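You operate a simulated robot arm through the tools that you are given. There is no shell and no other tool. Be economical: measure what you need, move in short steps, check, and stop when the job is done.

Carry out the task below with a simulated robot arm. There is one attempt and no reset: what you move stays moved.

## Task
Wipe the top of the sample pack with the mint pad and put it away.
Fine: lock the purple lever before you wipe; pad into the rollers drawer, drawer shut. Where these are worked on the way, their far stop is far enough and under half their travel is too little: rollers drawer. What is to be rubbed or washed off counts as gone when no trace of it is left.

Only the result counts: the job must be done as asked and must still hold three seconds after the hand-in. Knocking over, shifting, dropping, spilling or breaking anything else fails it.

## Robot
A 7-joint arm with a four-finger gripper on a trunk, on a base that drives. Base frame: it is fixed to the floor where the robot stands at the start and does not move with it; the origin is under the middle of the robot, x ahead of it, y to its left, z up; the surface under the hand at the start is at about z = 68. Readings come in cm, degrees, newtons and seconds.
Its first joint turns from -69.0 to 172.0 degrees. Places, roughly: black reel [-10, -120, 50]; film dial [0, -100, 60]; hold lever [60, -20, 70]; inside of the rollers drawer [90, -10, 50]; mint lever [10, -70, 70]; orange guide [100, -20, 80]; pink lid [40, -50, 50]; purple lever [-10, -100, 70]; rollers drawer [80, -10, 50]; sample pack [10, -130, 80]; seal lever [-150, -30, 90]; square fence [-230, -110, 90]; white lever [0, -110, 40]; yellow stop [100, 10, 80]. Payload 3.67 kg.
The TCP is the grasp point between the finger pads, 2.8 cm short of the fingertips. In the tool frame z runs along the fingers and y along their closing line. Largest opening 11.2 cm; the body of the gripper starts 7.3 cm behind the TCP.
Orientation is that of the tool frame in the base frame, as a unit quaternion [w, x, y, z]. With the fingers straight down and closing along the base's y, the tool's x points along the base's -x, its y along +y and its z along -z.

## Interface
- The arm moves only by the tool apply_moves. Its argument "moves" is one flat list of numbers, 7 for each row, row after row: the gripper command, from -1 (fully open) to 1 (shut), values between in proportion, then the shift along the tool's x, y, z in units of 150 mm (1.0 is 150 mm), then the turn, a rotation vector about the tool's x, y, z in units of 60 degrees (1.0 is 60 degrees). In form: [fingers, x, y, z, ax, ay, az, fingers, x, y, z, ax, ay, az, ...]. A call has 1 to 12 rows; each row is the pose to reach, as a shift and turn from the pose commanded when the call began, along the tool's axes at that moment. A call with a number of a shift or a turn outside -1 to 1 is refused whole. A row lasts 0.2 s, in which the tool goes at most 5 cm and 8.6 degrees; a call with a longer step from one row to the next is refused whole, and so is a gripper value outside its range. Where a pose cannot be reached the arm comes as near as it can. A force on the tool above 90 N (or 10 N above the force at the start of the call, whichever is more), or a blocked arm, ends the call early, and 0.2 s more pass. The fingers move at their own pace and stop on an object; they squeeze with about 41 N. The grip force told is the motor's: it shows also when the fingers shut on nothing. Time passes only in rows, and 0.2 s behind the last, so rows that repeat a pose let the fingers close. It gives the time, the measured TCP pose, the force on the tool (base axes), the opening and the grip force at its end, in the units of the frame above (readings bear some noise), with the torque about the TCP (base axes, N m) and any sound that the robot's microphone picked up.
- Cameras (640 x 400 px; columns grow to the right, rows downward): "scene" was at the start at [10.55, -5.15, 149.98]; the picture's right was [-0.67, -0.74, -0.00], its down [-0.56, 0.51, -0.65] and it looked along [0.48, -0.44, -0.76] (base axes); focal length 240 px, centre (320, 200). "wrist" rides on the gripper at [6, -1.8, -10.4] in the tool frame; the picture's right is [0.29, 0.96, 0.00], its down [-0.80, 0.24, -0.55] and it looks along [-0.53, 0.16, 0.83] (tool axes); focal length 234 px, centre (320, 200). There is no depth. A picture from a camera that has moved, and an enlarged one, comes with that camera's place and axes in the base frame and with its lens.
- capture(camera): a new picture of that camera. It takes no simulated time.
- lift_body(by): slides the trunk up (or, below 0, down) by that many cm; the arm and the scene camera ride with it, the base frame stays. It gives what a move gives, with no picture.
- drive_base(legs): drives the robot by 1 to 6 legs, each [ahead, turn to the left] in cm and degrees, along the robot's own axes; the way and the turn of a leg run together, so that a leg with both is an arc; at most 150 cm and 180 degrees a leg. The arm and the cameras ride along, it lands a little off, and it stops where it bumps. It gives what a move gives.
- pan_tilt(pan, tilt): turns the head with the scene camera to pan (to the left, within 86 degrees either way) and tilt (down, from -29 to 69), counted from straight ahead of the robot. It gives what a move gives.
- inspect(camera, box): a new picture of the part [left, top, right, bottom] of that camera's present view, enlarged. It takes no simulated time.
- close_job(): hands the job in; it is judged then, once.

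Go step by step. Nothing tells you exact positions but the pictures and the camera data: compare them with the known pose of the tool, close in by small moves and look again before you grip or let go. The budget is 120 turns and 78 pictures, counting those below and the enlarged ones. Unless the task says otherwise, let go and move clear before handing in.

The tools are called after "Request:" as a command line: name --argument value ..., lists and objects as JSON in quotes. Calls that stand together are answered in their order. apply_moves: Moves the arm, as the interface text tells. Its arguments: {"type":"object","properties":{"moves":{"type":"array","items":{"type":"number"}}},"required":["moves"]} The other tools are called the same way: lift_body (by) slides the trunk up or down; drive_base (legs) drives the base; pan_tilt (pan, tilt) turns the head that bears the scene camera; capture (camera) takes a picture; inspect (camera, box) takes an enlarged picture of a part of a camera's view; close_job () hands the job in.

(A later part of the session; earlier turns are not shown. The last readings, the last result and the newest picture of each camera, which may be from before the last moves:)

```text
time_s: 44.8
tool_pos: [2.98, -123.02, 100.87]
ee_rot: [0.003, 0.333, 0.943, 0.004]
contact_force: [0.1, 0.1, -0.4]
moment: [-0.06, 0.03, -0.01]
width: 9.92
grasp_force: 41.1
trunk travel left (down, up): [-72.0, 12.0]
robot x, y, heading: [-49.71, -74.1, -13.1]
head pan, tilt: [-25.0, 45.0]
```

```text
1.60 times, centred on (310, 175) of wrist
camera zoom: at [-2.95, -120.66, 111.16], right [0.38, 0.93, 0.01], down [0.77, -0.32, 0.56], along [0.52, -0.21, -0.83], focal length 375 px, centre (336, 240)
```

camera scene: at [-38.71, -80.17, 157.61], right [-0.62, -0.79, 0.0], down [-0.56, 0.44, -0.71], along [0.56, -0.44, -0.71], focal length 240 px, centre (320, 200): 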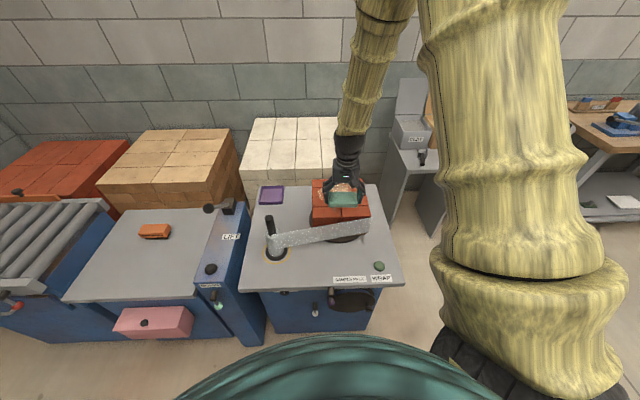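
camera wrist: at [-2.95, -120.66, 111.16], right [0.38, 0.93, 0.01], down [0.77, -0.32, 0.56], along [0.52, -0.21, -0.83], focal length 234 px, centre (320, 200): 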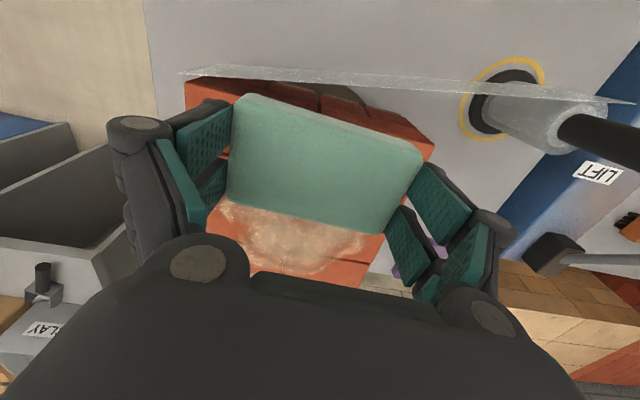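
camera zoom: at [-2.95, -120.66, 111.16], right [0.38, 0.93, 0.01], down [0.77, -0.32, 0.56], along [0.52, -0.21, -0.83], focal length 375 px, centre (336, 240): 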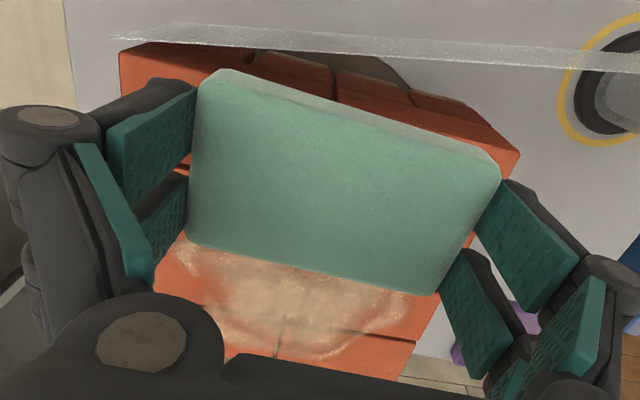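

Pack is aligned with the counter edge; the stain is centered near (15,-132), spanning about 18 cm each way. I'll move over its near half and come down carefully to find the top.

Request:
apply_moves --moves '[1, -0.25, 0, 0, 0, 0, 0, 1, -0.5, 0.03, 0.1, 0, 0, 0, 1, -0.75, 0.05, 0.3, 0, 0, 0, 1, -0.8, 0.05, 0.45, 0, 0, 0, 1, -0.8, 0.05, 0.53, 0, 0, 0]'

Request:
inspect --camera "scene" --box '[260, 160, 404, 250]'

```text
time_s: 46.0
tool_pos: [12.77, -129.88, 93.15]
ee_rot: [0.004, 0.333, 0.943, 0.004]
contact_force: [-3.9, 1.5, 33.2]
moment: [-0.02, 0.08, -0.12]
width: 9.95
grasp_force: 41.2
trunk travel left (down, up): [-72.0, 12.0]
robot x, y, heading: [-49.66, -74.49, -13.1]
head pan, tilt: [-25.0, 45.0]
```

```text
4.44 times, centred on (332, 205) of scene
camera zoom: at [-38.81, -80.22, 157.67], right [-0.62, -0.79, 0.0], down [-0.55, 0.44, -0.71], along [0.56, -0.44, -0.71], focal length 1064 px, centre (267, 178)
```

zoom: 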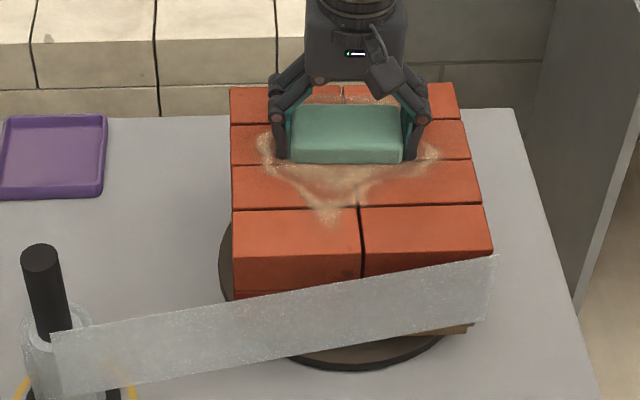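

Contact at TCP z≈93.1 (pack top ~89.5). I'll ease the pressure slightly and wipe in lanes.

Request:
apply_moves --moves '[1, 0.2, 0, -0.01, 0, 0, 0, 1, 0.4, 0, -0.01, 0, 0, 0, 1, 0.47, 0, -0.01, 0, 0, 0, 1, 0.25, 0, -0.01, 0, 0, 0, 1, 0.05, 0, -0.01, 0, 0, 0, 1, -0.15, 0, -0.01, 0, 0, 0, 1, -0.35, 0, -0.01, 0, 0, 0, 1, -0.48, 0, -0.01, 0, 0, 0, 1, -0.48, 0.15, -0.01, 0, 0, 0, 1, -0.48, 0.3, -0.01, 0, 0, 0, 1, -0.28, 0.3, -0.01, 0, 0, 0, 1, -0.08, 0.3, -0.01, 0, 0, 0]'

Request:
inspect --camera "scene" --box '[260, 160, 404, 250]'

```text
time_s: 48.6
tool_pos: [16.65, -127.13, 92.91]
ee_rot: [0.003, 0.332, 0.943, 0.003]
contact_force: [-0.9, 2.6, 5.8]
moment: [0.02, -0.03, -0.01]
width: 9.89
grasp_force: 41.2
trunk travel left (down, up): [-72.0, 12.0]
robot x, y, heading: [-49.55, -74.25, -12.9]
head pan, tilt: [-25.0, 45.0]
```

```text
4.44 times, centred on (332, 205) of scene
camera zoom: at [-38.68, -80.22, 157.61], right [-0.62, -0.79, 0.0], down [-0.56, 0.44, -0.71], along [0.56, -0.44, -0.71], focal length 1064 px, centre (267, 178)
```

zoom: 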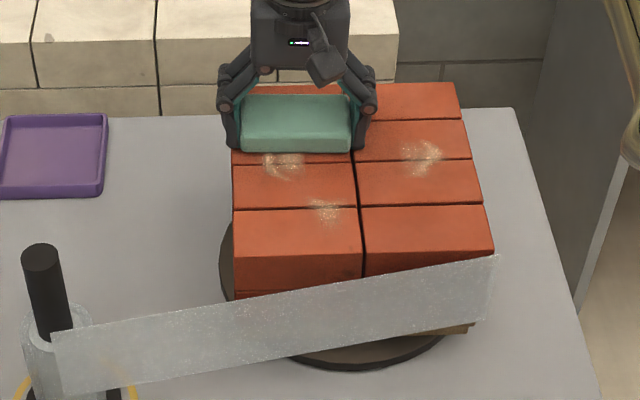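

Most is gone; spots remain at front, left and right. I'll go over these with a little more pressure.

Request:
apply_moves --moves '[1, 0.2, 0, 0.02, 0, 0, 0, 1, 0.4, 0, 0.02, 0, 0, 0, 1, 0.6, -0.1, 0.02, 0, 0, 0, 1, 0.78, -0.17, 0.02, 0, 0, 0, 1, 0.6, -0.17, 0.02, 0, 0, 0, 1, 0.76, -0.17, 0.02, 0, 0, 0, 1, 0.55, -0.35, 0.02, 0, 0, 0, 1, 0.4, -0.55, 0.02, 0, 0, 0, 1, 0.33, -0.76, 0.02, 0, 0, 0, 1, 0.1, -0.78, 0.02, 0, 0, 0, 1, -0.15, -0.74, 0.02, 0, 0, 0, 1, -0.3, -0.6, 0.02, 0, 0, 0]'

Request:
inspect --camera "scene" --box '[260, 160, 404, 250]'

```text
time_s: 51.2
tool_pos: [14.52, -137.17, 92.68]
ee_rot: [0.004, 0.332, 0.943, 0.002]
contact_force: [-6.2, -5.4, 14.8]
moment: [-0.64, 1.07, 0.11]
width: 9.91
grasp_force: 40.8
trunk travel left (down, up): [-72.0, 12.0]
robot x, y, heading: [-49.78, -74.15, -13.4]
head pan, tilt: [-25.0, 45.0]
```

```text
4.44 times, centred on (332, 205) of scene
camera zoom: at [-38.7, -80.15, 157.62], right [-0.62, -0.78, 0.0], down [-0.55, 0.44, -0.71], along [0.55, -0.44, -0.71], focal length 1064 px, centre (267, 178)
```

zoom: 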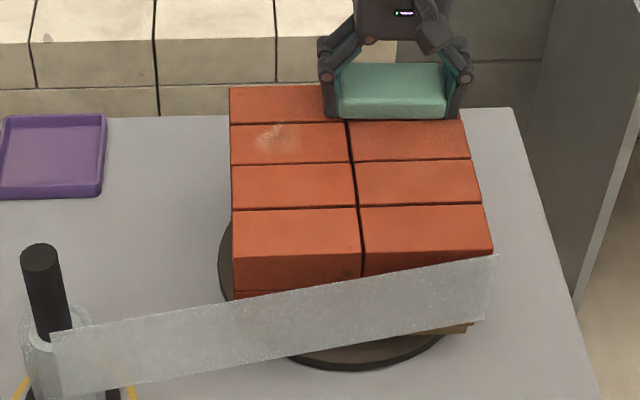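

One faint spot remains at the left back. I'll sweep along the back and rub it, then lift to check.

Request:
apply_moves --moves '[1, 0, 0.2, 0.005, 0, 0, 0, 1, 0, 0.4, 0.005, 0, 0, 0, 1, 0.1, 0.6, 0.01, 0, 0, 0, 1, 0.3, 0.75, 0.01, 0, 0, 0, 1, 0.42, 0.77, 0.01, 0, 0, 0, 1, 0.2, 0.77, 0.01, 0, 0, 0, 1, 0, 0.75, 0.01, 0, 0, 0, 1, 0.2, 0.7, 0.01, 0, 0, 0, 1, 0.4, 0.65, 0.01, 0, 0, 0, 1, 0.4, 0.6, -0.2, 0, 0, 0, 1, 0.6, 0.4, -0.5, 0, 0, 0, 1, 0.8, 0.3, -0.6, 0, 0, 0]'

Request:
inspect --camera "scene" --box '[300, 160, 384, 220]'

Request:
capture --camera "wrist"

```text
refused: row 11 steps farther than a row can; nothing moved
```

```text
6.67 times, centred on (342, 190) of scene
camera zoom: at [-38.7, -80.15, 157.62], right [-0.62, -0.78, 0.0], down [-0.55, 0.44, -0.71], along [0.55, -0.44, -0.71], focal length 1597 px, centre (173, 267)
```

zoom: 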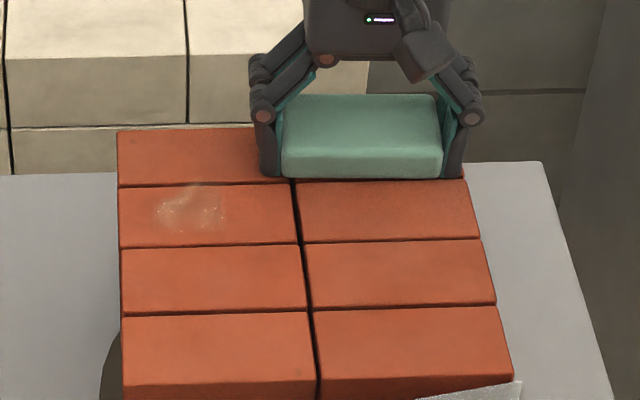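

```text
32 pictures are left
camera wrist: at [8.59, -134.76, 103.06], right [0.38, 0.93, 0.01], down [0.77, -0.31, 0.56], along [0.52, -0.21, -0.83], focal length 234 px, centre (320, 200)
```

wrist: 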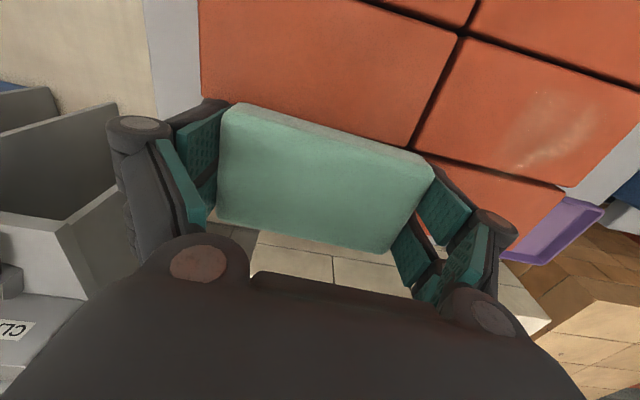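

Request:
apply_moves --moves '[1, 0, 0.2, 0.005, 0, 0, 0, 1, 0, 0.4, 0.005, 0, 0, 0, 1, 0.1, 0.6, 0.01, 0, 0, 0, 1, 0.3, 0.75, 0.01, 0, 0, 0, 1, 0.42, 0.77, 0.01, 0, 0, 0, 1, 0.2, 0.77, 0.01, 0, 0, 0, 1, 0, 0.75, 0.01, 0, 0, 0, 1, 0.2, 0.7, 0.01, 0, 0, 0, 1, 0.4, 0.65, 0.01, 0, 0, 0, 1, 0.4, 0.6, -0.2, 0, 0, 0, 1, 0.5, 0.6, -0.45, 0, 0, 0, 1, 0.6, 0.6, -0.7, 0, 0, 0]'

Request:
inspect --camera "scene" --box '[300, 160, 384, 220]'

Request:
capture --camera "wrist"

```text
time_s: 53.8
tool_pos: [12.78, -124.44, 103.22]
ee_rot: [0.003, 0.332, 0.943, 0.004]
contact_force: [-1.2, -0.7, -0.6]
moment: [0.01, 0.01, -0.01]
width: 9.88
grasp_force: 40.5
trunk travel left (down, up): [-72.0, 12.0]
robot x, y, heading: [-49.75, -74.29, -13.2]
head pan, tilt: [-25.0, 45.0]
```

```text
6.67 times, centred on (342, 190) of scene
camera zoom: at [-38.85, -80.28, 157.6], right [-0.62, -0.79, 0.0], down [-0.55, 0.44, -0.71], along [0.56, -0.44, -0.71], focal length 1597 px, centre (173, 267)
```

zoom: 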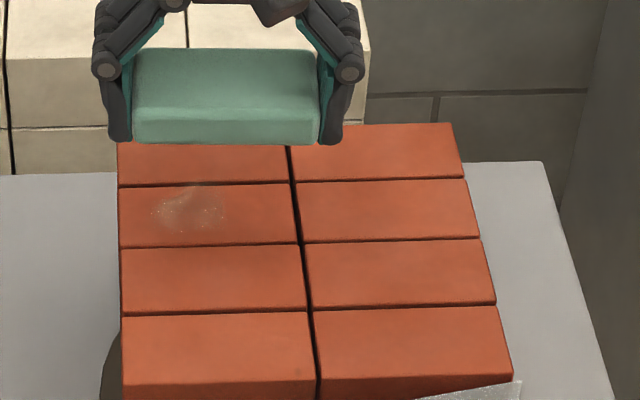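

```text
30 pictures are left
camera wrist: at [6.87, -122.16, 113.65], right [0.38, 0.93, 0.01], down [0.77, -0.32, 0.56], along [0.52, -0.2, -0.83], focal length 234 px, centre (320, 200)
```

wrist: 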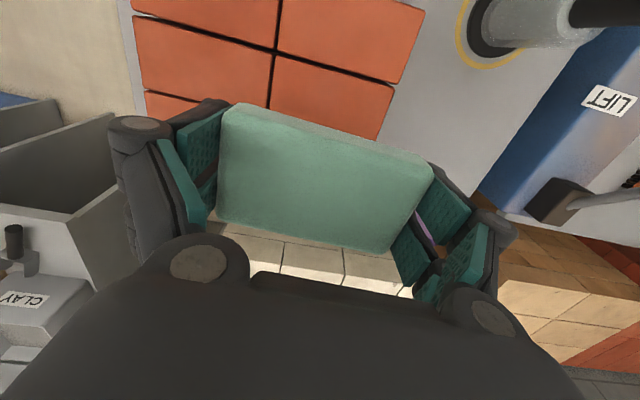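

That faint spot survived, so pressure there was too light. I'll come down on it again at (18.3,-126.2) and press a bit harder.

Request:
apply_moves --moves '[1, -0.15, 0.07, 0.1, 0, 0, 0, 1, -0.3, 0.137, 0.3, 0, 0, 0, 1, -0.36, 0.137, 0.5, 0, 0, 0, 1, -0.36, 0.137, 0.65, 0, 0, 0, 1, -0.36, 0.137, 0.72, 0, 0, 0, 1, -0.36, 0.137, 0.72, 0, 0, 0]'

```text
time_s: 55.2
tool_pos: [18.6, -126.24, 92.81]
ee_rot: [0.007, 0.333, 0.943, 0.003]
contact_force: [1.9, -3.5, 23.4]
moment: [-0.73, 1.13, 0.23]
width: 9.87
grasp_force: 41.0
trunk travel left (down, up): [-72.0, 12.0]
robot x, y, heading: [-49.54, -74.17, -13.3]
head pan, tilt: [-25.0, 45.0]
```

The contact is off-center: the pad has slid up in the grip so a fingertip touches. I'll let it rest on the pack, raise the fingers a centimeter and regrip.

Request:
apply_moves --moves '[1, 0, 0, -0.03, 0, 0, 0, -1, 0, 0, -0.03, 0, 0, 0, -1, 0, 0, -0.095, 0, 0, 0, -1, 0, 0, -0.1, 0, 0, 0, 1, 0, 0, -0.1, 0, 0, 0, 1, 0, 0, -0.1, 0, 0, 0, 1, 0, 0, -0.1, 0, 0, 0]'

Request:
inspect --camera "scene" --box '[290, 150, 374, 210]'

```text
time_s: 56.8
tool_pos: [18.77, -126.35, 94.09]
ee_rot: [0.003, 0.333, 0.943, 0.005]
contact_force: [1.0, -0.5, -0.2]
moment: [-0.03, 0.04, -0.02]
width: 9.9
grasp_force: 41.1
trunk travel left (down, up): [-72.0, 12.0]
robot x, y, heading: [-49.7, -74.2, -13.2]
head pan, tilt: [-25.0, 45.0]
```

```text
6.67 times, centred on (332, 180) of scene
camera zoom: at [-38.68, -80.33, 157.6], right [-0.62, -0.79, 0.0], down [-0.56, 0.44, -0.71], along [0.56, -0.44, -0.71], focal length 1597 px, centre (240, 333)
```

zoom: 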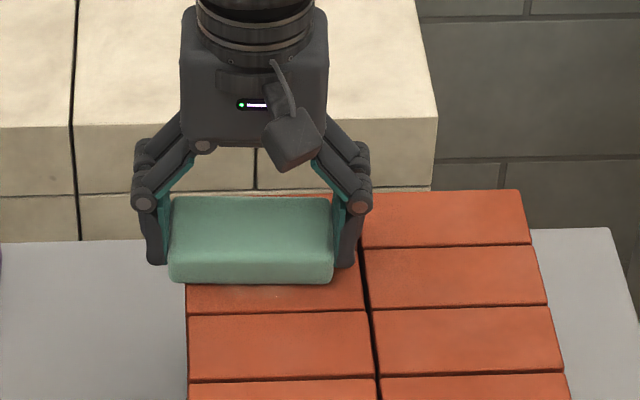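

Regripped with the pad proud of the fingertips. Now I'll rub the last spot, slightly toward the front, and lift.

Request:
apply_moves --moves '[1, 0.1, -0.05, 0.02, 0, 0, 0, 1, 0.3, -0.05, 0.02, 0, 0, 0, 1, 0.45, -0.05, 0.02, 0, 0, 0, 1, 0.25, -0.05, 0.02, 0, 0, 0, 1, 0.05, -0.05, 0.02, 0, 0, 0, 1, 0.2, -0.15, 0.02, 0, 0, 0, 1, 0.4, -0.15, 0.02, 0, 0, 0, 1, 0.2, 0, 0.02, 0, 0, 0, 1, 0.2, 0, 0.02, 0, 0, 0]'

Request:
apply_moves --moves '[1, 0, 0, -0.3, 0, 0, 0, 1, 0, 0.2, -0.55, 0, 0, 0, 1, 0, 0.2, -0.8, 0, 0, 0]'

Request:
inspect --camera "scene" --box '[300, 160, 384, 220]'

```text
time_s: 58.8
tool_pos: [16.18, -124.32, 93.87]
ee_rot: [0.004, 0.332, 0.943, 0.005]
contact_force: [-9.4, 0.0, 21.8]
moment: [-0.61, 0.66, -0.08]
width: 9.93
grasp_force: 40.6
trunk travel left (down, up): [-72.0, 12.0]
robot x, y, heading: [-49.5, -74.25, -13.4]
head pan, tilt: [-25.0, 45.0]
```

```text
time_s: 59.6
tool_pos: [17.87, -122.11, 105.74]
ee_rot: [0.004, 0.332, 0.943, 0.005]
contact_force: [-0.4, -0.4, -0.3]
moment: [0.02, -0.07, -0.01]
width: 9.9
grasp_force: 41.1
trunk travel left (down, up): [-72.0, 12.0]
robot x, y, heading: [-49.73, -74.22, -13.7]
head pan, tilt: [-25.0, 45.0]
```

```text
6.67 times, centred on (342, 190) of scene
camera zoom: at [-38.96, -80.44, 157.6], right [-0.62, -0.79, 0.0], down [-0.55, 0.44, -0.71], along [0.56, -0.44, -0.71], focal length 1597 px, centre (173, 267)
```

zoom: 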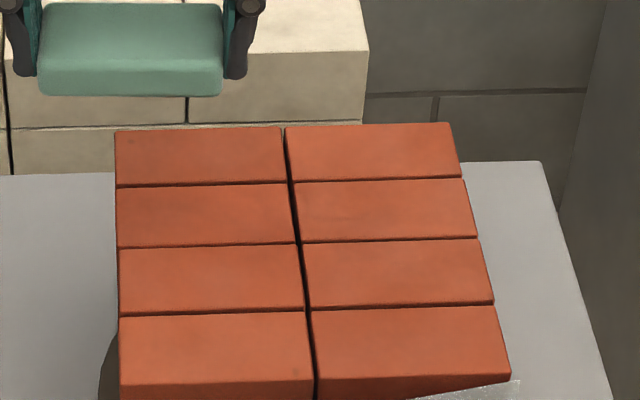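

Request:
inspect --camera "scene" --box '[312, 174, 362, 212]'

Request:
inspect --camera "scene" --box '[250, 220, 410, 320]'

```text
10.53 times, centred on (337, 193) of scene
camera zoom: at [-38.96, -80.44, 157.6], right [-0.62, -0.79, 0.0], down [-0.55, 0.44, -0.71], along [0.56, -0.44, -0.71], focal length 2521 px, centre (141, 274)
```

zoom: 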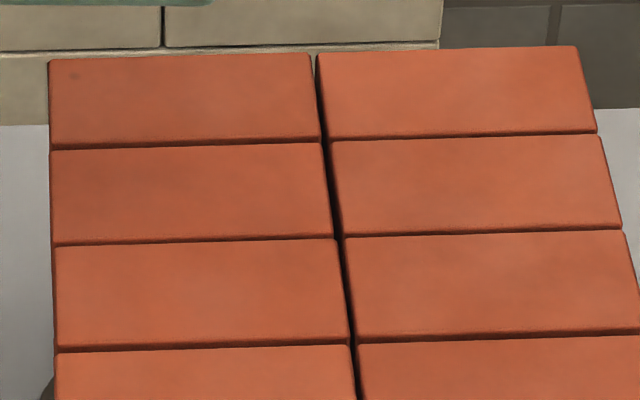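

```text
4.00 times, centred on (330, 270) of scene
camera zoom: at [-38.96, -80.44, 157.6], right [-0.62, -0.79, 0.0], down [-0.55, 0.44, -0.71], along [0.56, -0.44, -0.71], focal length 958 px, centre (280, -80)
```

zoom: 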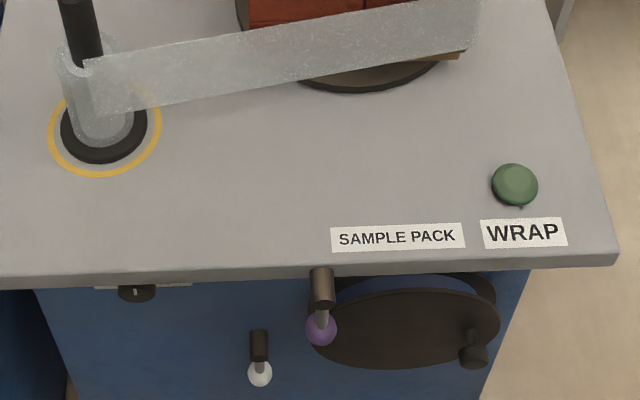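

The pack top is clean, lever still down, film intact. Next is the rollers drawer: I'll raise and retract the arm, then back the robot to about (10,18), where both the gray table and the drawer can be reached.

Request:
lift_body --by 8

Request:
apply_moves --moves '[1, 0.25, 0, 0, 0, 0, 0, 1, 0.5, 0, 0, 0, 0, 0, 1, 0.75, 0, 0, 0, 0, 0, 1, 1, 0, 0, 0, 0, 0]'

Request:
drive_base --legs '[[0, -109.4]]'

Request:
pan_tilt --pan 86 --tilt 30

Request:
capture --camera "scene"

```text
time_s: 60.8
tool_pos: [18.15, -122.23, 113.67]
ee_rot: [0.003, 0.333, 0.943, 0.003]
contact_force: [-0.1, -0.3, 0.2]
moment: [-0.02, 0.03, -0.03]
width: 9.9
grasp_force: 40.5
trunk travel left (down, up): [-80.0, 4.0]
robot x, y, heading: [-50.14, -73.98, -13.4]
head pan, tilt: [-25.0, 45.0]
```

```text
time_s: 61.8
tool_pos: [6.3, -112.48, 113.76]
ee_rot: [0.004, 0.333, 0.943, 0.003]
contact_force: [0.1, 0.8, -0.2]
moment: [-0.04, -0.02, -0.02]
width: 9.92
grasp_force: 40.6
trunk travel left (down, up): [-80.0, 4.0]
robot x, y, heading: [-49.89, -74.51, -13.3]
head pan, tilt: [-25.0, 45.0]
```

```text
time_s: 66.8
tool_pos: [-104.44, -114.53, 113.68]
ee_rot: [0.006, 0.961, 0.276, 0.0]
contact_force: [0.7, -0.3, 0.2]
moment: [0.0, 0.0, 0.01]
width: 9.92
grasp_force: 41.0
trunk travel left (down, up): [-80.0, 4.0]
robot x, y, heading: [-49.92, -74.1, -122.5]
head pan, tilt: [-25.0, 45.0]
```

```text
time_s: 68.7
tool_pos: [-104.43, -114.78, 113.7]
ee_rot: [0.004, 0.961, 0.276, -0.001]
contact_force: [0.9, -0.4, -0.2]
moment: [-0.01, -0.02, 0.01]
width: 9.91
grasp_force: 40.7
trunk travel left (down, up): [-80.0, 4.0]
robot x, y, heading: [-49.72, -74.0, -122.4]
head pan, tilt: [85.9, 30.0]
```

```text
25 pictures are left
camera scene: at [-45.41, -83.7, 167.87], right [-0.59, -0.8, 0.0], down [-0.4, 0.3, -0.87], along [0.7, -0.52, -0.5], focal length 240 px, centre (320, 200)
```

scene: 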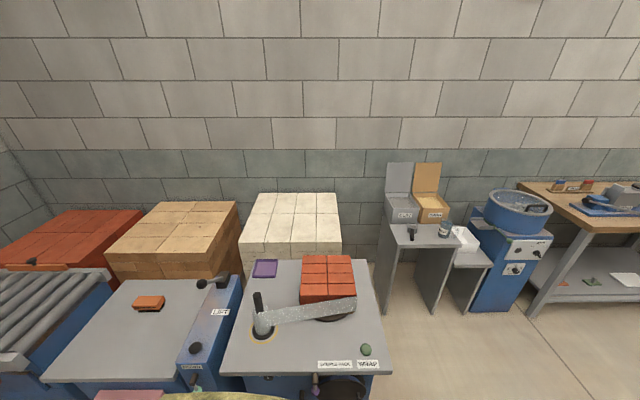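

All clear. Backing toward (10,18), then turning to face the bench.

Request:
drive_base --legs '[[-110, 0], [0, 92]]'

Request:
pan_tilt --pan 8 --tilt 50

Request:
capture --camera "scene"

```text
time_s: 78.2
tool_pos: [52.8, -33.14, 113.7]
ee_rot: [0.004, 0.46, 0.888, 0.002]
contact_force: [0.4, 0.2, -0.6]
moment: [0.01, -0.02, 0.02]
width: 9.91
grasp_force: 41.6
trunk travel left (down, up): [-80.0, 4.0]
robot x, y, heading: [8.91, 19.09, -29.2]
head pan, tilt: [85.9, 30.0]
```

```text
time_s: 79.8
tool_pos: [52.69, -33.08, 113.63]
ee_rot: [0.003, 0.46, 0.888, 0.003]
contact_force: [-0.1, -0.1, -0.8]
moment: [0.0, -0.04, 0.03]
width: 9.93
grasp_force: 41.0
trunk travel left (down, up): [-80.0, 4.0]
robot x, y, heading: [9.27, 19.27, -29.1]
head pan, tilt: [8.0, 50.0]
```

```text
24 pictures are left
camera scene: at [20.56, 14.16, 164.91], right [-0.36, -0.93, 0.0], down [-0.71, 0.28, -0.64], along [0.6, -0.23, -0.77], focal length 240 px, centre (320, 200)
```

scene: 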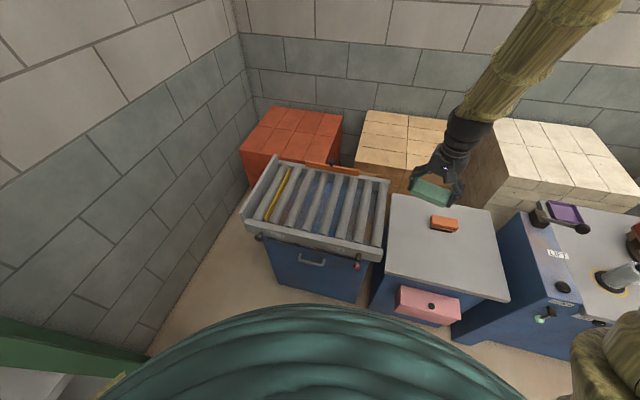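

The hand is over the gray table's front-left part. I'll lay the pad down there while opening the drawer: shift a little, lower the trunk, look.

Request:
apply_moves --moves '[1, -0.06, -0.16, 0, 0, 0, 0, 1, -0.12, -0.31, 0, 0, 0, 0]'

Request:
lift_body --by -37

Request:
capture --camera "wrist"

Request:
capture --camera "scene"

```text
time_s: 80.4
tool_pos: [49.77, -37.28, 113.54]
ee_rot: [0.004, 0.46, 0.888, 0.004]
contact_force: [-0.7, -1.2, -0.1]
moment: [0.0, 0.01, 0.0]
width: 9.93
grasp_force: 41.8
trunk travel left (down, up): [-80.0, 4.0]
robot x, y, heading: [9.28, 19.57, -29.3]
head pan, tilt: [8.0, 50.0]
```

```text
time_s: 83.9
tool_pos: [49.85, -37.26, 76.65]
ee_rot: [0.003, 0.46, 0.888, 0.003]
contact_force: [0.5, -0.2, -0.8]
moment: [0.0, -0.01, 0.0]
width: 9.9
grasp_force: 41.0
trunk travel left (down, up): [-43.0, 41.0]
robot x, y, heading: [9.16, 19.2, -29.1]
head pan, tilt: [8.0, 50.0]
```

```text
23 pictures are left
camera wrist: at [44.79, -33.38, 86.89], right [0.62, 0.79, 0.01], down [0.65, -0.51, 0.56], along [0.44, -0.34, -0.83], focal length 234 px, centre (320, 200)
```

wrist: 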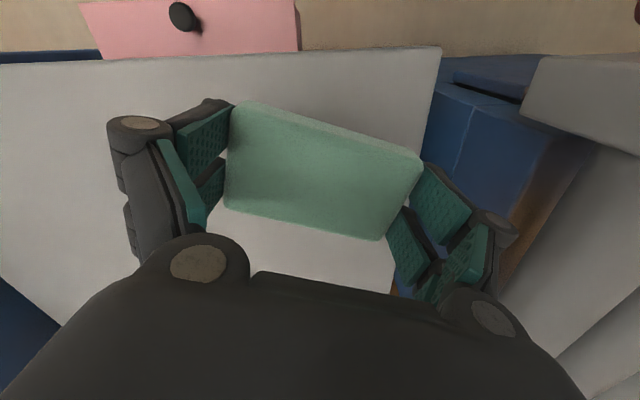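

```text
22 pictures are left
camera scene: at [20.55, 14.17, 127.92], right [-0.36, -0.93, 0.0], down [-0.71, 0.28, -0.64], along [0.6, -0.23, -0.77], focal length 240 px, centre (320, 200)
```

scene: 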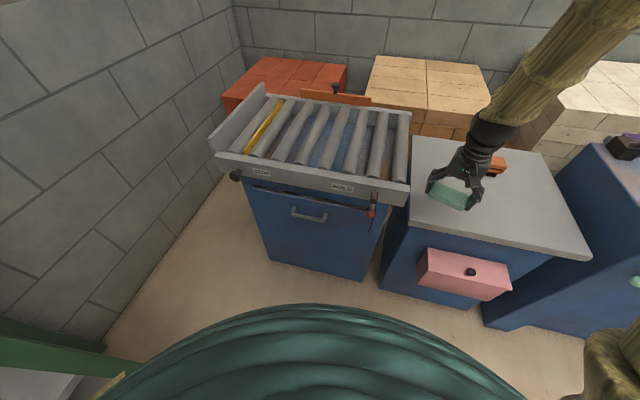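

Request:
apply_moves --moves '[1, 0, -0.2, 0.05, 0, 0, 0, 1, 0, -0.2, 0.2, 0, 0, 0, 1, 0, -0.2, 0.3, 0, 0, 0, 1, 0, -0.2, 0.3, 0, 0, 0]'

Request:
inspect --camera "scene" --box '[400, 130, 520, 230]'

```text
time_s: 84.9
tool_pos: [47.49, -39.02, 72.11]
ee_rot: [0.004, 0.46, 0.888, 0.003]
contact_force: [-0.5, 0.2, -0.2]
moment: [0.01, 0.03, -0.01]
width: 9.89
grasp_force: 41.5
trunk travel left (down, up): [-43.0, 41.0]
robot x, y, heading: [9.33, 19.39, -29.3]
head pan, tilt: [8.0, 50.0]
```

```text
4.00 times, centred on (460, 180) of scene
camera zoom: at [20.53, 14.17, 127.92], right [-0.36, -0.93, 0.0], down [-0.71, 0.28, -0.64], along [0.6, -0.23, -0.77], focal length 958 px, centre (-240, 280)
```

zoom: 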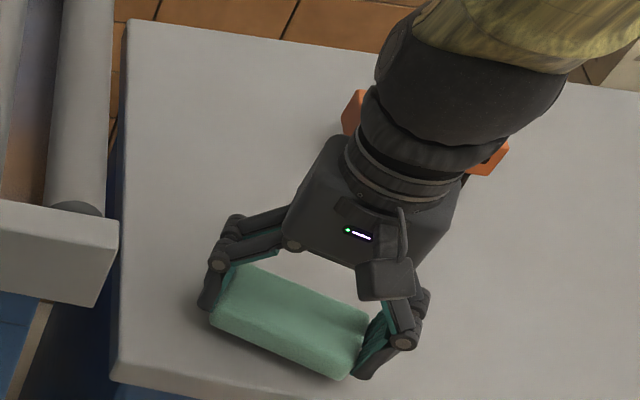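

Request:
apply_moves --moves '[1, 0, 0, 0.02, 0, 0, 0, 1, 0, 0, 0.035, 0, 0, 0, 1, 0, 0, 0.035, 0, 0, 0]'

```text
time_s: 85.7
tool_pos: [47.31, -38.94, 71.47]
ee_rot: [0.004, 0.459, 0.888, 0.004]
contact_force: [-0.6, -0.4, 0.5]
moment: [-0.02, 0.0, 0.0]
width: 9.88
grasp_force: 41.3
trunk travel left (down, up): [-43.0, 41.0]
robot x, y, heading: [8.96, 19.67, -29.2]
head pan, tilt: [8.0, 50.0]
```

Request:
apply_moves --moves '[1, 0, 0, 0.02, 0, 0, 0, 1, 0, 0, 0.04, 0, 0, 0, 1, 0, 0, 0.06, 0, 0, 0, 1, 0, 0, 0.06, 0, 0, 0]'

```text
time_s: 86.7
tool_pos: [47.49, -38.89, 70.66]
ee_rot: [0.005, 0.46, 0.888, 0.004]
contact_force: [-1.2, -0.6, 16.0]
moment: [-0.52, 0.71, -0.03]
width: 9.89
grasp_force: 40.8
trunk travel left (down, up): [-43.0, 41.0]
robot x, y, heading: [8.76, 19.59, -29.1]
head pan, tilt: [8.0, 50.0]
```

The pad rests on the table. Releasing and rising; then I'll look at the drawer and hold lever.

Request:
apply_moves --moves '[-1, 0, 0, -0.02, 0, 0, 0, -1, 0, 0, -0.02, 0, 0, 0, -1, 0, 0, -0.2, 0, 0, 0, -1, 0, 0, -0.5, 0, 0, 0, -1, 0, 0, -0.8, 0, 0, 0]'

Request:
inspect --camera "scene" --box '[220, 150, 420, 280]'

Request:
capture --camera "wrist"

```text
time_s: 87.9
tool_pos: [47.23, -38.91, 82.61]
ee_rot: [0.004, 0.46, 0.888, 0.004]
contact_force: [-0.5, 1.8, 0.6]
moment: [-0.06, 0.05, 0.0]
width: 11.2
grasp_force: 0.0
trunk travel left (down, up): [-43.0, 41.0]
robot x, y, heading: [9.52, 19.26, -29.0]
head pan, tilt: [8.0, 50.0]
```

```text
3.08 times, centred on (320, 215) of scene
camera zoom: at [20.51, 14.26, 127.91], right [-0.36, -0.93, 0.0], down [-0.71, 0.28, -0.64], along [0.6, -0.23, -0.77], focal length 737 px, centre (320, 154)
```

zoom: 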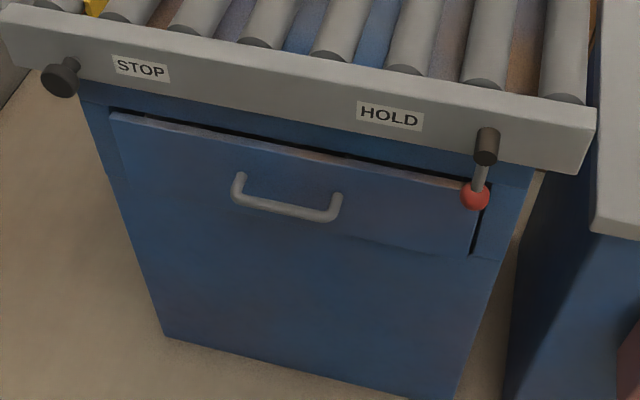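

```text
19 pictures are left
camera wrist: at [42.23, -35.03, 93.03], right [0.62, 0.79, 0.01], down [0.65, -0.51, 0.56], along [0.44, -0.34, -0.83], focal length 234 px, centre (320, 200)
```

wrist: 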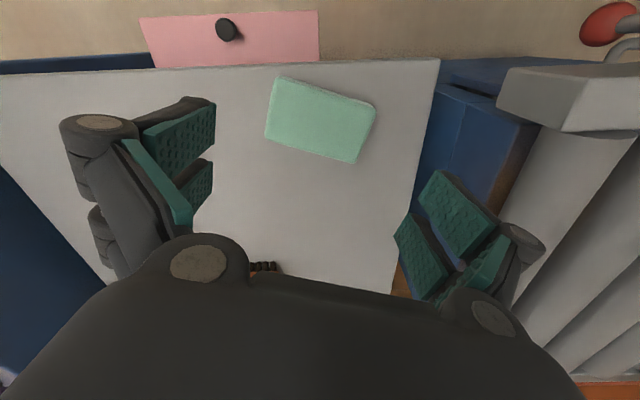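

The pad sits safely on the table, and the hold lever hangs in front of the drawer's right corner. I'll retract, yaw the tool and swing toward the drawer handle for a triangulating look.

Request:
apply_moves --moves '[-1, 0.2, 0, -0.1, 0, 0, -0.12, -1, 0.4, 0, -0.2, 0, 0, -0.24, -1, 0.6, 0, -0.2, 0, 0, -0.36, -1, 0.8, 0, -0.2, 0, 0, -0.48, -1, 1, 0, -0.2, 0, 0, -0.6]'

Request:
drive_base --legs '[[0, 40]]'

```text
time_s: 89.1
tool_pos: [38.57, -26.62, 85.53]
ee_rot: [0.005, 0.163, 0.987, 0.001]
contact_force: [-0.4, -0.2, 0.5]
moment: [-0.01, 0.01, 0.01]
width: 11.24
grasp_force: 0.0
trunk travel left (down, up): [-43.0, 41.0]
robot x, y, heading: [9.42, 19.57, -29.0]
head pan, tilt: [8.0, 50.0]
```

```text
time_s: 91.4
tool_pos: [61.32, 2.86, 85.55]
ee_rot: [0.004, -0.183, 0.983, 0.004]
contact_force: [-0.5, 0.6, 0.4]
moment: [-0.04, -0.01, -0.03]
width: 11.2
grasp_force: 0.0
trunk travel left (down, up): [-43.0, 41.0]
robot x, y, heading: [9.31, 19.38, 10.6]
head pan, tilt: [8.0, 50.0]
```

Request:
apply_moves --moves '[-1, 0, 0.05, 0, 0, 0, -0.12, -1, 0, 0.1, 0, 0, 0, -0.24, -1, 0, 0.15, 0, 0, 0, -0.36, -1, 0, 0.2, 0, 0, 0, -0.48, -1, 0, 0.2, 0, 0, 0, -0.59]'

Request:
apply_moves --moves '[-1, 0, 0, 0, 0.125, 0, 0, -1, 0, 0, 0, 0.25, 0, 0, -1, 0, 0, 0, 0.375, 0, 0, -1, 0, 0, 0, 0.5, 0, 0, -1, 0, 0, 0, 0.625, 0, 0, -1, 0, 0, 0, 0.75, 0, 0, -1, 0, 0, 0, 0.875, 0, 0, -1, 0, 0, 0, 1, 0, 0]'

Request:
capture --camera "wrist"

```text
time_s: 92.6
tool_pos: [60.14, 5.68, 85.43]
ee_rot: [0.005, -0.473, 0.881, 0.003]
contact_force: [-0.4, 0.5, 0.2]
moment: [0.01, -0.01, 0.04]
width: 11.2
grasp_force: 0.1
trunk travel left (down, up): [-43.0, 41.0]
robot x, y, heading: [9.33, 19.51, 10.7]
head pan, tilt: [8.0, 50.0]
```

```text
time_s: 94.4
tool_pos: [67.58, 10.84, 86.37]
ee_rot: [0.255, -0.383, 0.793, -0.398]
contact_force: [0.9, -1.0, -0.5]
moment: [-0.02, 0.0, 0.0]
width: 11.19
grasp_force: 0.1
out of reach, approached as far as the arm can: row 2, 3, 4, 5, 6, 7, 8
trunk travel left (down, up): [-43.0, 41.0]
robot x, y, heading: [9.1, 19.33, 10.7]
head pan, tilt: [8.0, 50.0]
```

```text
18 pictures are left
camera wrist: at [57.48, 9.81, 92.93], right [-0.55, 0.14, -0.82], down [-0.03, 0.98, 0.18], along [0.83, 0.13, -0.54], focal length 234 px, centre (320, 200)
```

wrist: 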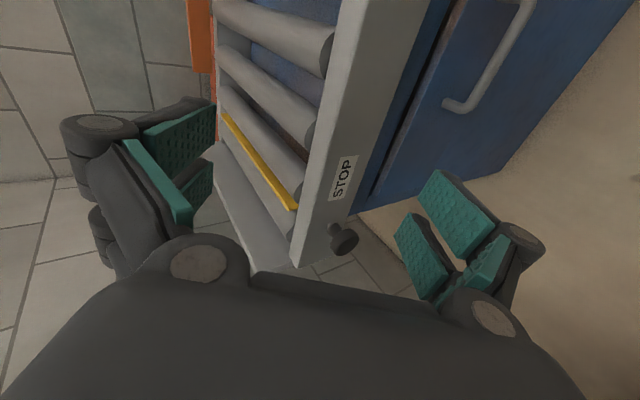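

The tool is tilted as wanted but the arm is too close to the bench. I'll raise slightly, reposition the base to about (-1,28) facing the bench squarely, then turn the tool to face the drawer.

Request:
lift_body --by 6

Request:
drive_base --legs '[[0, -50.8], [-13.5, 0], [0, 6.5]]'

Request:
apply_moves --moves '[-1, 0, 0, 0, -0.012, -0.101, -0.067, -1, 0, 0, 0, -0.024, -0.202, -0.135, -1, 0, 0, 0, -0.036, -0.303, -0.202, -1, 0, 0, 0, -0.049, -0.404, -0.269, -1, 0, 0, 0, -0.061, -0.505, -0.337, -1, 0, 0, 0, -0.073, -0.606, -0.404]'

Request:
pan_tilt --pan 10 --tilt 45

Request:
capture --camera "scene"

```text
time_s: 95.4
tool_pos: [67.48, 10.57, 92.13]
ee_rot: [0.251, -0.383, 0.794, -0.4]
contact_force: [0.7, -0.3, 0.9]
moment: [-0.02, 0.03, 0.01]
width: 11.19
grasp_force: 0.0
trunk travel left (down, up): [-49.0, 35.0]
robot x, y, heading: [9.37, 19.5, 10.7]
head pan, tilt: [8.0, 50.0]
```

```text
time_s: 99.6
tool_pos: [34.07, -19.41, 91.58]
ee_rot: [0.074, -0.051, 0.882, -0.463]
contact_force: [0.1, -0.3, 0.0]
moment: [-0.02, 0.03, 0.01]
width: 11.22
grasp_force: 0.1
trunk travel left (down, up): [-49.0, 35.0]
robot x, y, heading: [-1.22, 28.05, -34.3]
head pan, tilt: [8.0, 50.0]
```

```text
time_s: 101.0
tool_pos: [40.37, -23.91, 91.76]
ee_rot: [0.247, -0.376, 0.801, -0.395]
contact_force: [0.1, -0.5, -0.2]
moment: [0.02, -0.03, 0.1]
width: 11.22
grasp_force: 0.2
out of reach, approached as far as the arm can: row 1, 2, 3, 4, 5, 6
trunk travel left (down, up): [-49.0, 35.0]
robot x, y, heading: [-1.23, 28.02, -34.0]
head pan, tilt: [8.0, 50.0]
```

```text
time_s: 101.6
tool_pos: [40.66, -23.42, 91.93]
ee_rot: [0.244, -0.376, 0.801, -0.397]
contact_force: [0.5, 0.7, 0.6]
moment: [-0.03, 0.03, -0.02]
width: 11.22
grasp_force: 0.1
trunk travel left (down, up): [-49.0, 35.0]
robot x, y, heading: [-0.52, 28.28, -34.2]
head pan, tilt: [10.0, 45.0]
```

```text
17 pictures are left
camera scene: at [10.49, 22.15, 134.6], right [-0.41, -0.91, 0.0], down [-0.65, 0.29, -0.71], along [0.64, -0.29, -0.71], focal length 240 px, centre (320, 200)
```

scene: 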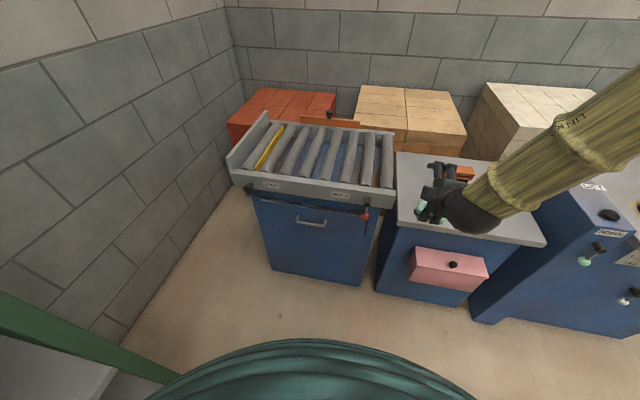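

The base is square to the bench. The handle bar's center is about (67.7,-0.2,59.5). I'll slide the hand left along the bench front at this height, then lower.

Request:
apply_moves --moves '[-1, -0.25, 0, 0, 0, 0, 0, -1, -0.5, 0, 0, 0, 0, 0, -1, -0.76, 0, 0, 0, 0, 0]'

Request:
apply_moves --moves '[-1, -0.25, 0, 0, 0, 0, 0, -1, -0.5, 0, 0, 0, 0, 0, -1, -0.76, 0, 0, 0, 0, 0]'

Request:
apply_moves --moves '[-1, -0.25, 0, 0, 0, 0, 0, -1, -0.5, 0, 0, 0, 0, 0, -1, -0.76, 0, 0, 0, 0, 0]'

```text
time_s: 102.4
tool_pos: [47.62, -14.17, 92.96]
ee_rot: [0.244, -0.376, 0.801, -0.396]
contact_force: [-0.1, -0.4, 0.7]
moment: [-0.04, 0.0, -0.01]
width: 11.21
grasp_force: 0.0
trunk travel left (down, up): [-49.0, 35.0]
robot x, y, heading: [-1.17, 28.12, -34.1]
head pan, tilt: [10.0, 45.0]
```

```text
time_s: 103.2
tool_pos: [54.39, -4.89, 94.04]
ee_rot: [0.244, -0.375, 0.801, -0.397]
contact_force: [0.0, 0.0, 0.4]
moment: [0.01, 0.01, -0.05]
width: 11.23
grasp_force: 0.2
trunk travel left (down, up): [-49.0, 35.0]
robot x, y, heading: [-0.83, 28.27, -34.4]
head pan, tilt: [10.0, 45.0]
```

```text
time_s: 104.0
tool_pos: [61.26, 4.14, 95.15]
ee_rot: [0.244, -0.376, 0.801, -0.397]
contact_force: [-1.0, 0.7, -0.4]
moment: [-0.04, 0.0, -0.02]
width: 11.21
grasp_force: 0.0
trunk travel left (down, up): [-49.0, 35.0]
robot x, y, heading: [-0.79, 27.58, -34.0]
head pan, tilt: [10.0, 45.0]
```

Request:
apply_moves --moves '[-1, 0.019, 0.188, -0.275, 0, 0, 0, -1, 0.019, 0.188, -0.275, 0, 0, 0]'

Request:
lift_body --by -30

Request:
capture --camera "wrist"

Request:
capture --camera "scene"

```text
time_s: 104.6
tool_pos: [57.0, 6.57, 94.97]
ee_rot: [0.245, -0.375, 0.802, -0.395]
contact_force: [0.2, 0.3, -0.2]
moment: [0.03, 0.02, 0.0]
width: 11.18
grasp_force: 0.2
trunk travel left (down, up): [-49.0, 35.0]
robot x, y, heading: [-0.93, 27.73, -34.2]
head pan, tilt: [10.0, 45.0]
```

```text
time_s: 107.6
tool_pos: [56.93, 6.55, 65.13]
ee_rot: [0.244, -0.376, 0.801, -0.397]
contact_force: [-0.6, -0.2, 0.6]
moment: [-0.05, 0.01, -0.01]
width: 11.2
grasp_force: 0.2
trunk travel left (down, up): [-19.0, 65.0]
robot x, y, heading: [-0.86, 28.16, -34.2]
head pan, tilt: [10.0, 45.0]
```

```text
16 pictures are left
camera wrist: at [46.93, 5.87, 71.84], right [-0.56, 0.16, -0.81], down [0.0, 0.98, 0.19], along [0.83, 0.11, -0.55], focal length 234 px, centre (320, 200)
```

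wrist: 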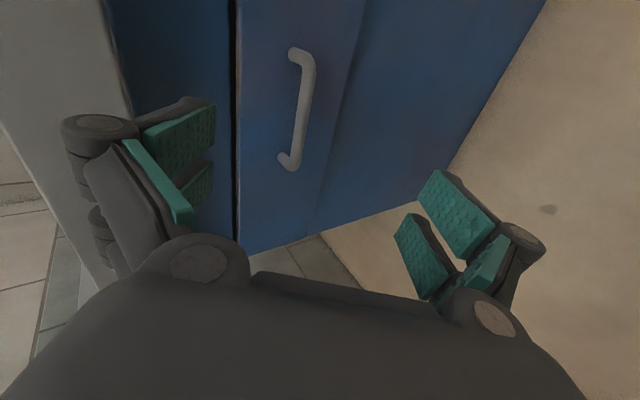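

```text
15 pictures are left
camera scene: at [10.43, 22.03, 104.61], right [-0.41, -0.91, 0.0], down [-0.65, 0.29, -0.71], along [0.65, -0.29, -0.71], focal length 240 px, centre (320, 200)
```

scene: 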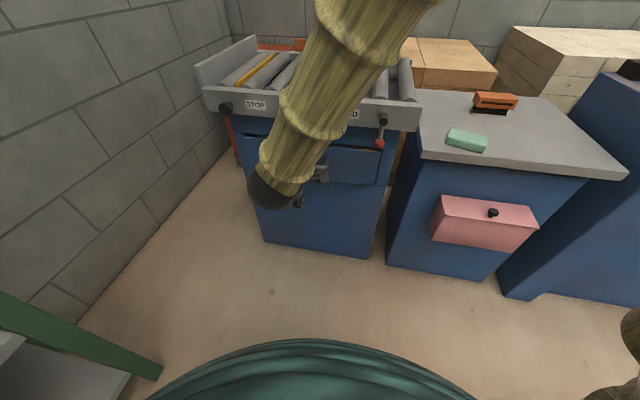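

The handle's center comes out at about (68.8,-1,57.4), 16 cm along the tool axis. I'll narrow the fingers and advance most of the way, then look.

Request:
apply_moves --moves '[0.25, -0.01, -0.05, 0.2, 0, 0, 0, 0.25, -0.02, -0.107, 0.4, 0, 0, 0, 0.25, -0.027, -0.107, 0.65, 0, 0, 0, 0.25, -0.027, -0.107, 0.7, 0, 0, 0]'

Request:
capture --camera "wrist"

```text
time_s: 108.6
tool_pos: [65.13, 1.56, 60.38]
ee_rot: [0.243, -0.376, 0.802, -0.396]
contact_force: [0.4, -0.9, -0.6]
moment: [-0.03, -0.02, 0.0]
width: 4.21
grasp_force: 0.0
trunk travel left (down, up): [-19.0, 65.0]
robot x, y, heading: [-1.42, 27.63, -34.3]
head pan, tilt: [10.0, 45.0]
```

```text
14 pictures are left
camera wrist: at [55.07, 0.76, 67.18], right [-0.56, 0.16, -0.81], down [0.0, 0.98, 0.19], along [0.83, 0.11, -0.55], focal length 234 px, centre (320, 200)
```

wrist: 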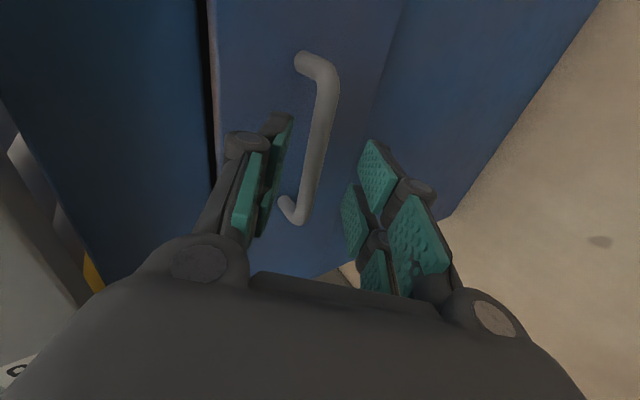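

The bar lies between the fingers. Advancing about 4.5 cm and gripping it.

Request:
apply_moves --moves '[0.25, 0, -0.01, 0.1, 0, 0, 0, 0.25, 0, -0.015, 0.2, 0, 0, 0, 0.25, 0, -0.017, 0.3, 0, 0, 0, 1, 0, -0.017, 0.3, 0, 0, 0, 1, 0, -0.017, 0.3, 0, 0, 0, 1, 0, -0.017, 0.3, 0, 0, 0]'

Request:
capture --camera "wrist"

```text
time_s: 110.0
tool_pos: [68.33, -0.49, 58.09]
ee_rot: [0.246, -0.375, 0.801, -0.397]
contact_force: [0.1, -1.4, -1.9]
moment: [-1.56, 1.12, 1.47]
width: 1.7
grasp_force: 44.5
trunk travel left (down, up): [-19.0, 65.0]
robot x, y, heading: [-1.05, 27.99, -34.3]
head pan, tilt: [10.0, 45.0]
```

```text
13 pictures are left
camera wrist: at [58.34, -1.34, 64.86], right [-0.56, 0.16, -0.81], down [0.0, 0.98, 0.19], along [0.83, 0.11, -0.55], focal length 234 px, centre (320, 200)
```

wrist: 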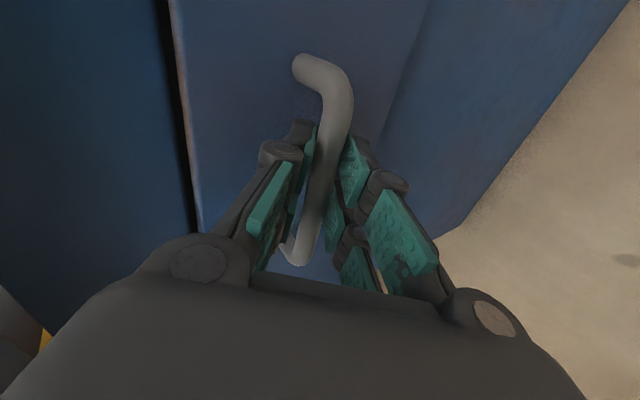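

Gripped. A gentle 3 cm test pull with the arm will tell whether the hold lever blocks the drawer.

Request:
apply_moves --moves '[1, 0.004, 0.038, -0.055, 0, 0, 0, 1, 0.008, 0.075, -0.11, 0, 0, 0, 1, 0.011, 0.113, -0.165, 0, 0, 0, 1, 0.011, 0.113, -0.165, 0, 0, 0]'

```text
time_s: 111.0
tool_pos: [65.98, 1.37, 58.05]
ee_rot: [0.245, -0.377, 0.801, -0.395]
contact_force: [9.4, 13.8, -5.3]
moment: [-1.18, 0.96, 1.82]
width: 1.73
grasp_force: 45.3
trunk travel left (down, up): [-19.0, 65.0]
robot x, y, heading: [-1.51, 28.02, -34.3]
head pan, tilt: [10.0, 45.0]
```

It moves. I'll pull further by backing the base.

Request:
drive_base --legs '[[-8, 0]]'

Request:
inspect --camera "scene" --box '[200, 60, 440, 220]'

```text
time_s: 112.1
tool_pos: [59.11, 5.62, 58.12]
ee_rot: [0.243, -0.376, 0.801, -0.397]
contact_force: [15.9, 24.9, -2.6]
moment: [-1.25, 0.92, 1.73]
width: 1.73
grasp_force: 44.7
trunk travel left (down, up): [-19.0, 65.0]
robot x, y, heading: [-7.9, 32.58, -34.2]
head pan, tilt: [10.0, 45.0]
```

```text
2.50 times, centred on (320, 140) of scene
camera zoom: at [3.79, 26.71, 104.6], right [-0.41, -0.91, 0.0], down [-0.65, 0.29, -0.71], along [0.64, -0.29, -0.71], focal length 599 px, centre (320, 350)
```

zoom: 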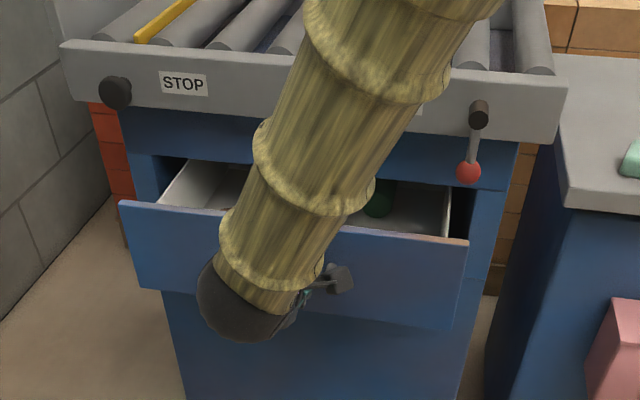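

The drawer is opening (about 11 cm); a green item is inside at the right. I'll relax the sideways load and pull further.

Request:
apply_moves --moves '[1, -0.04, 0, 0, 0, 0, 0, 1, -0.04, 0, 0, 0, 0, 0]'

Request:
drive_base --legs '[[-7, 0]]'

Request:
apply_moves --moves '[1, -0.02, 0, 0, 0, 0, 0, 1, -0.02, 0, 0, 0, 0, 0]'

Request:
drive_base --legs '[[-6, 0]]'

Request:
inspect --camera "scene" --box '[200, 60, 440, 220]'

```text
time_s: 112.7
tool_pos: [59.43, 6.0, 58.12]
ee_rot: [0.243, -0.373, 0.802, -0.397]
contact_force: [-19.7, -28.2, -6.4]
moment: [-1.77, 1.32, 0.89]
width: 1.77
grasp_force: 45.2
trunk travel left (down, up): [-19.0, 65.0]
robot x, y, heading: [-7.85, 32.63, -34.1]
head pan, tilt: [10.0, 45.0]
```

```text
time_s: 113.7
tool_pos: [53.62, 10.16, 58.15]
ee_rot: [0.244, -0.377, 0.801, -0.395]
contact_force: [-3.8, -2.5, -10.8]
moment: [-1.17, 1.0, 1.74]
width: 1.72
grasp_force: 45.1
trunk travel left (down, up): [-19.0, 65.0]
robot x, y, heading: [-13.72, 37.05, -34.1]
head pan, tilt: [10.0, 45.0]
```

```text
time_s: 114.3
tool_pos: [53.49, 10.14, 58.19]
ee_rot: [0.244, -0.375, 0.802, -0.396]
contact_force: [-17.8, -22.1, -7.1]
moment: [-1.62, 1.25, 1.2]
width: 1.75
grasp_force: 45.0
trunk travel left (down, up): [-19.0, 65.0]
robot x, y, heading: [-13.3, 36.61, -34.2]
head pan, tilt: [10.0, 45.0]
```

```text
time_s: 115.3
tool_pos: [48.93, 13.85, 58.23]
ee_rot: [0.246, -0.376, 0.801, -0.396]
contact_force: [16.4, -26.3, -7.3]
moment: [-1.32, 0.84, 1.64]
width: 1.75
grasp_force: 45.2
trunk travel left (down, up): [-19.0, 65.0]
robot x, y, heading: [-18.42, 40.01, -34.2]
head pan, tilt: [10.0, 45.0]
```

```text
2.50 times, centred on (320, 140) of scene
camera zoom: at [-7.1, 33.9, 104.59], right [-0.41, -0.91, 0.0], down [-0.65, 0.29, -0.71], along [0.64, -0.29, -0.71], focal length 599 px, centre (320, 350)
```

zoom: 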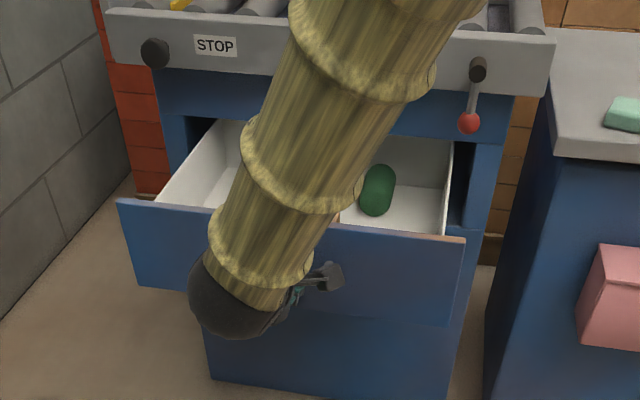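

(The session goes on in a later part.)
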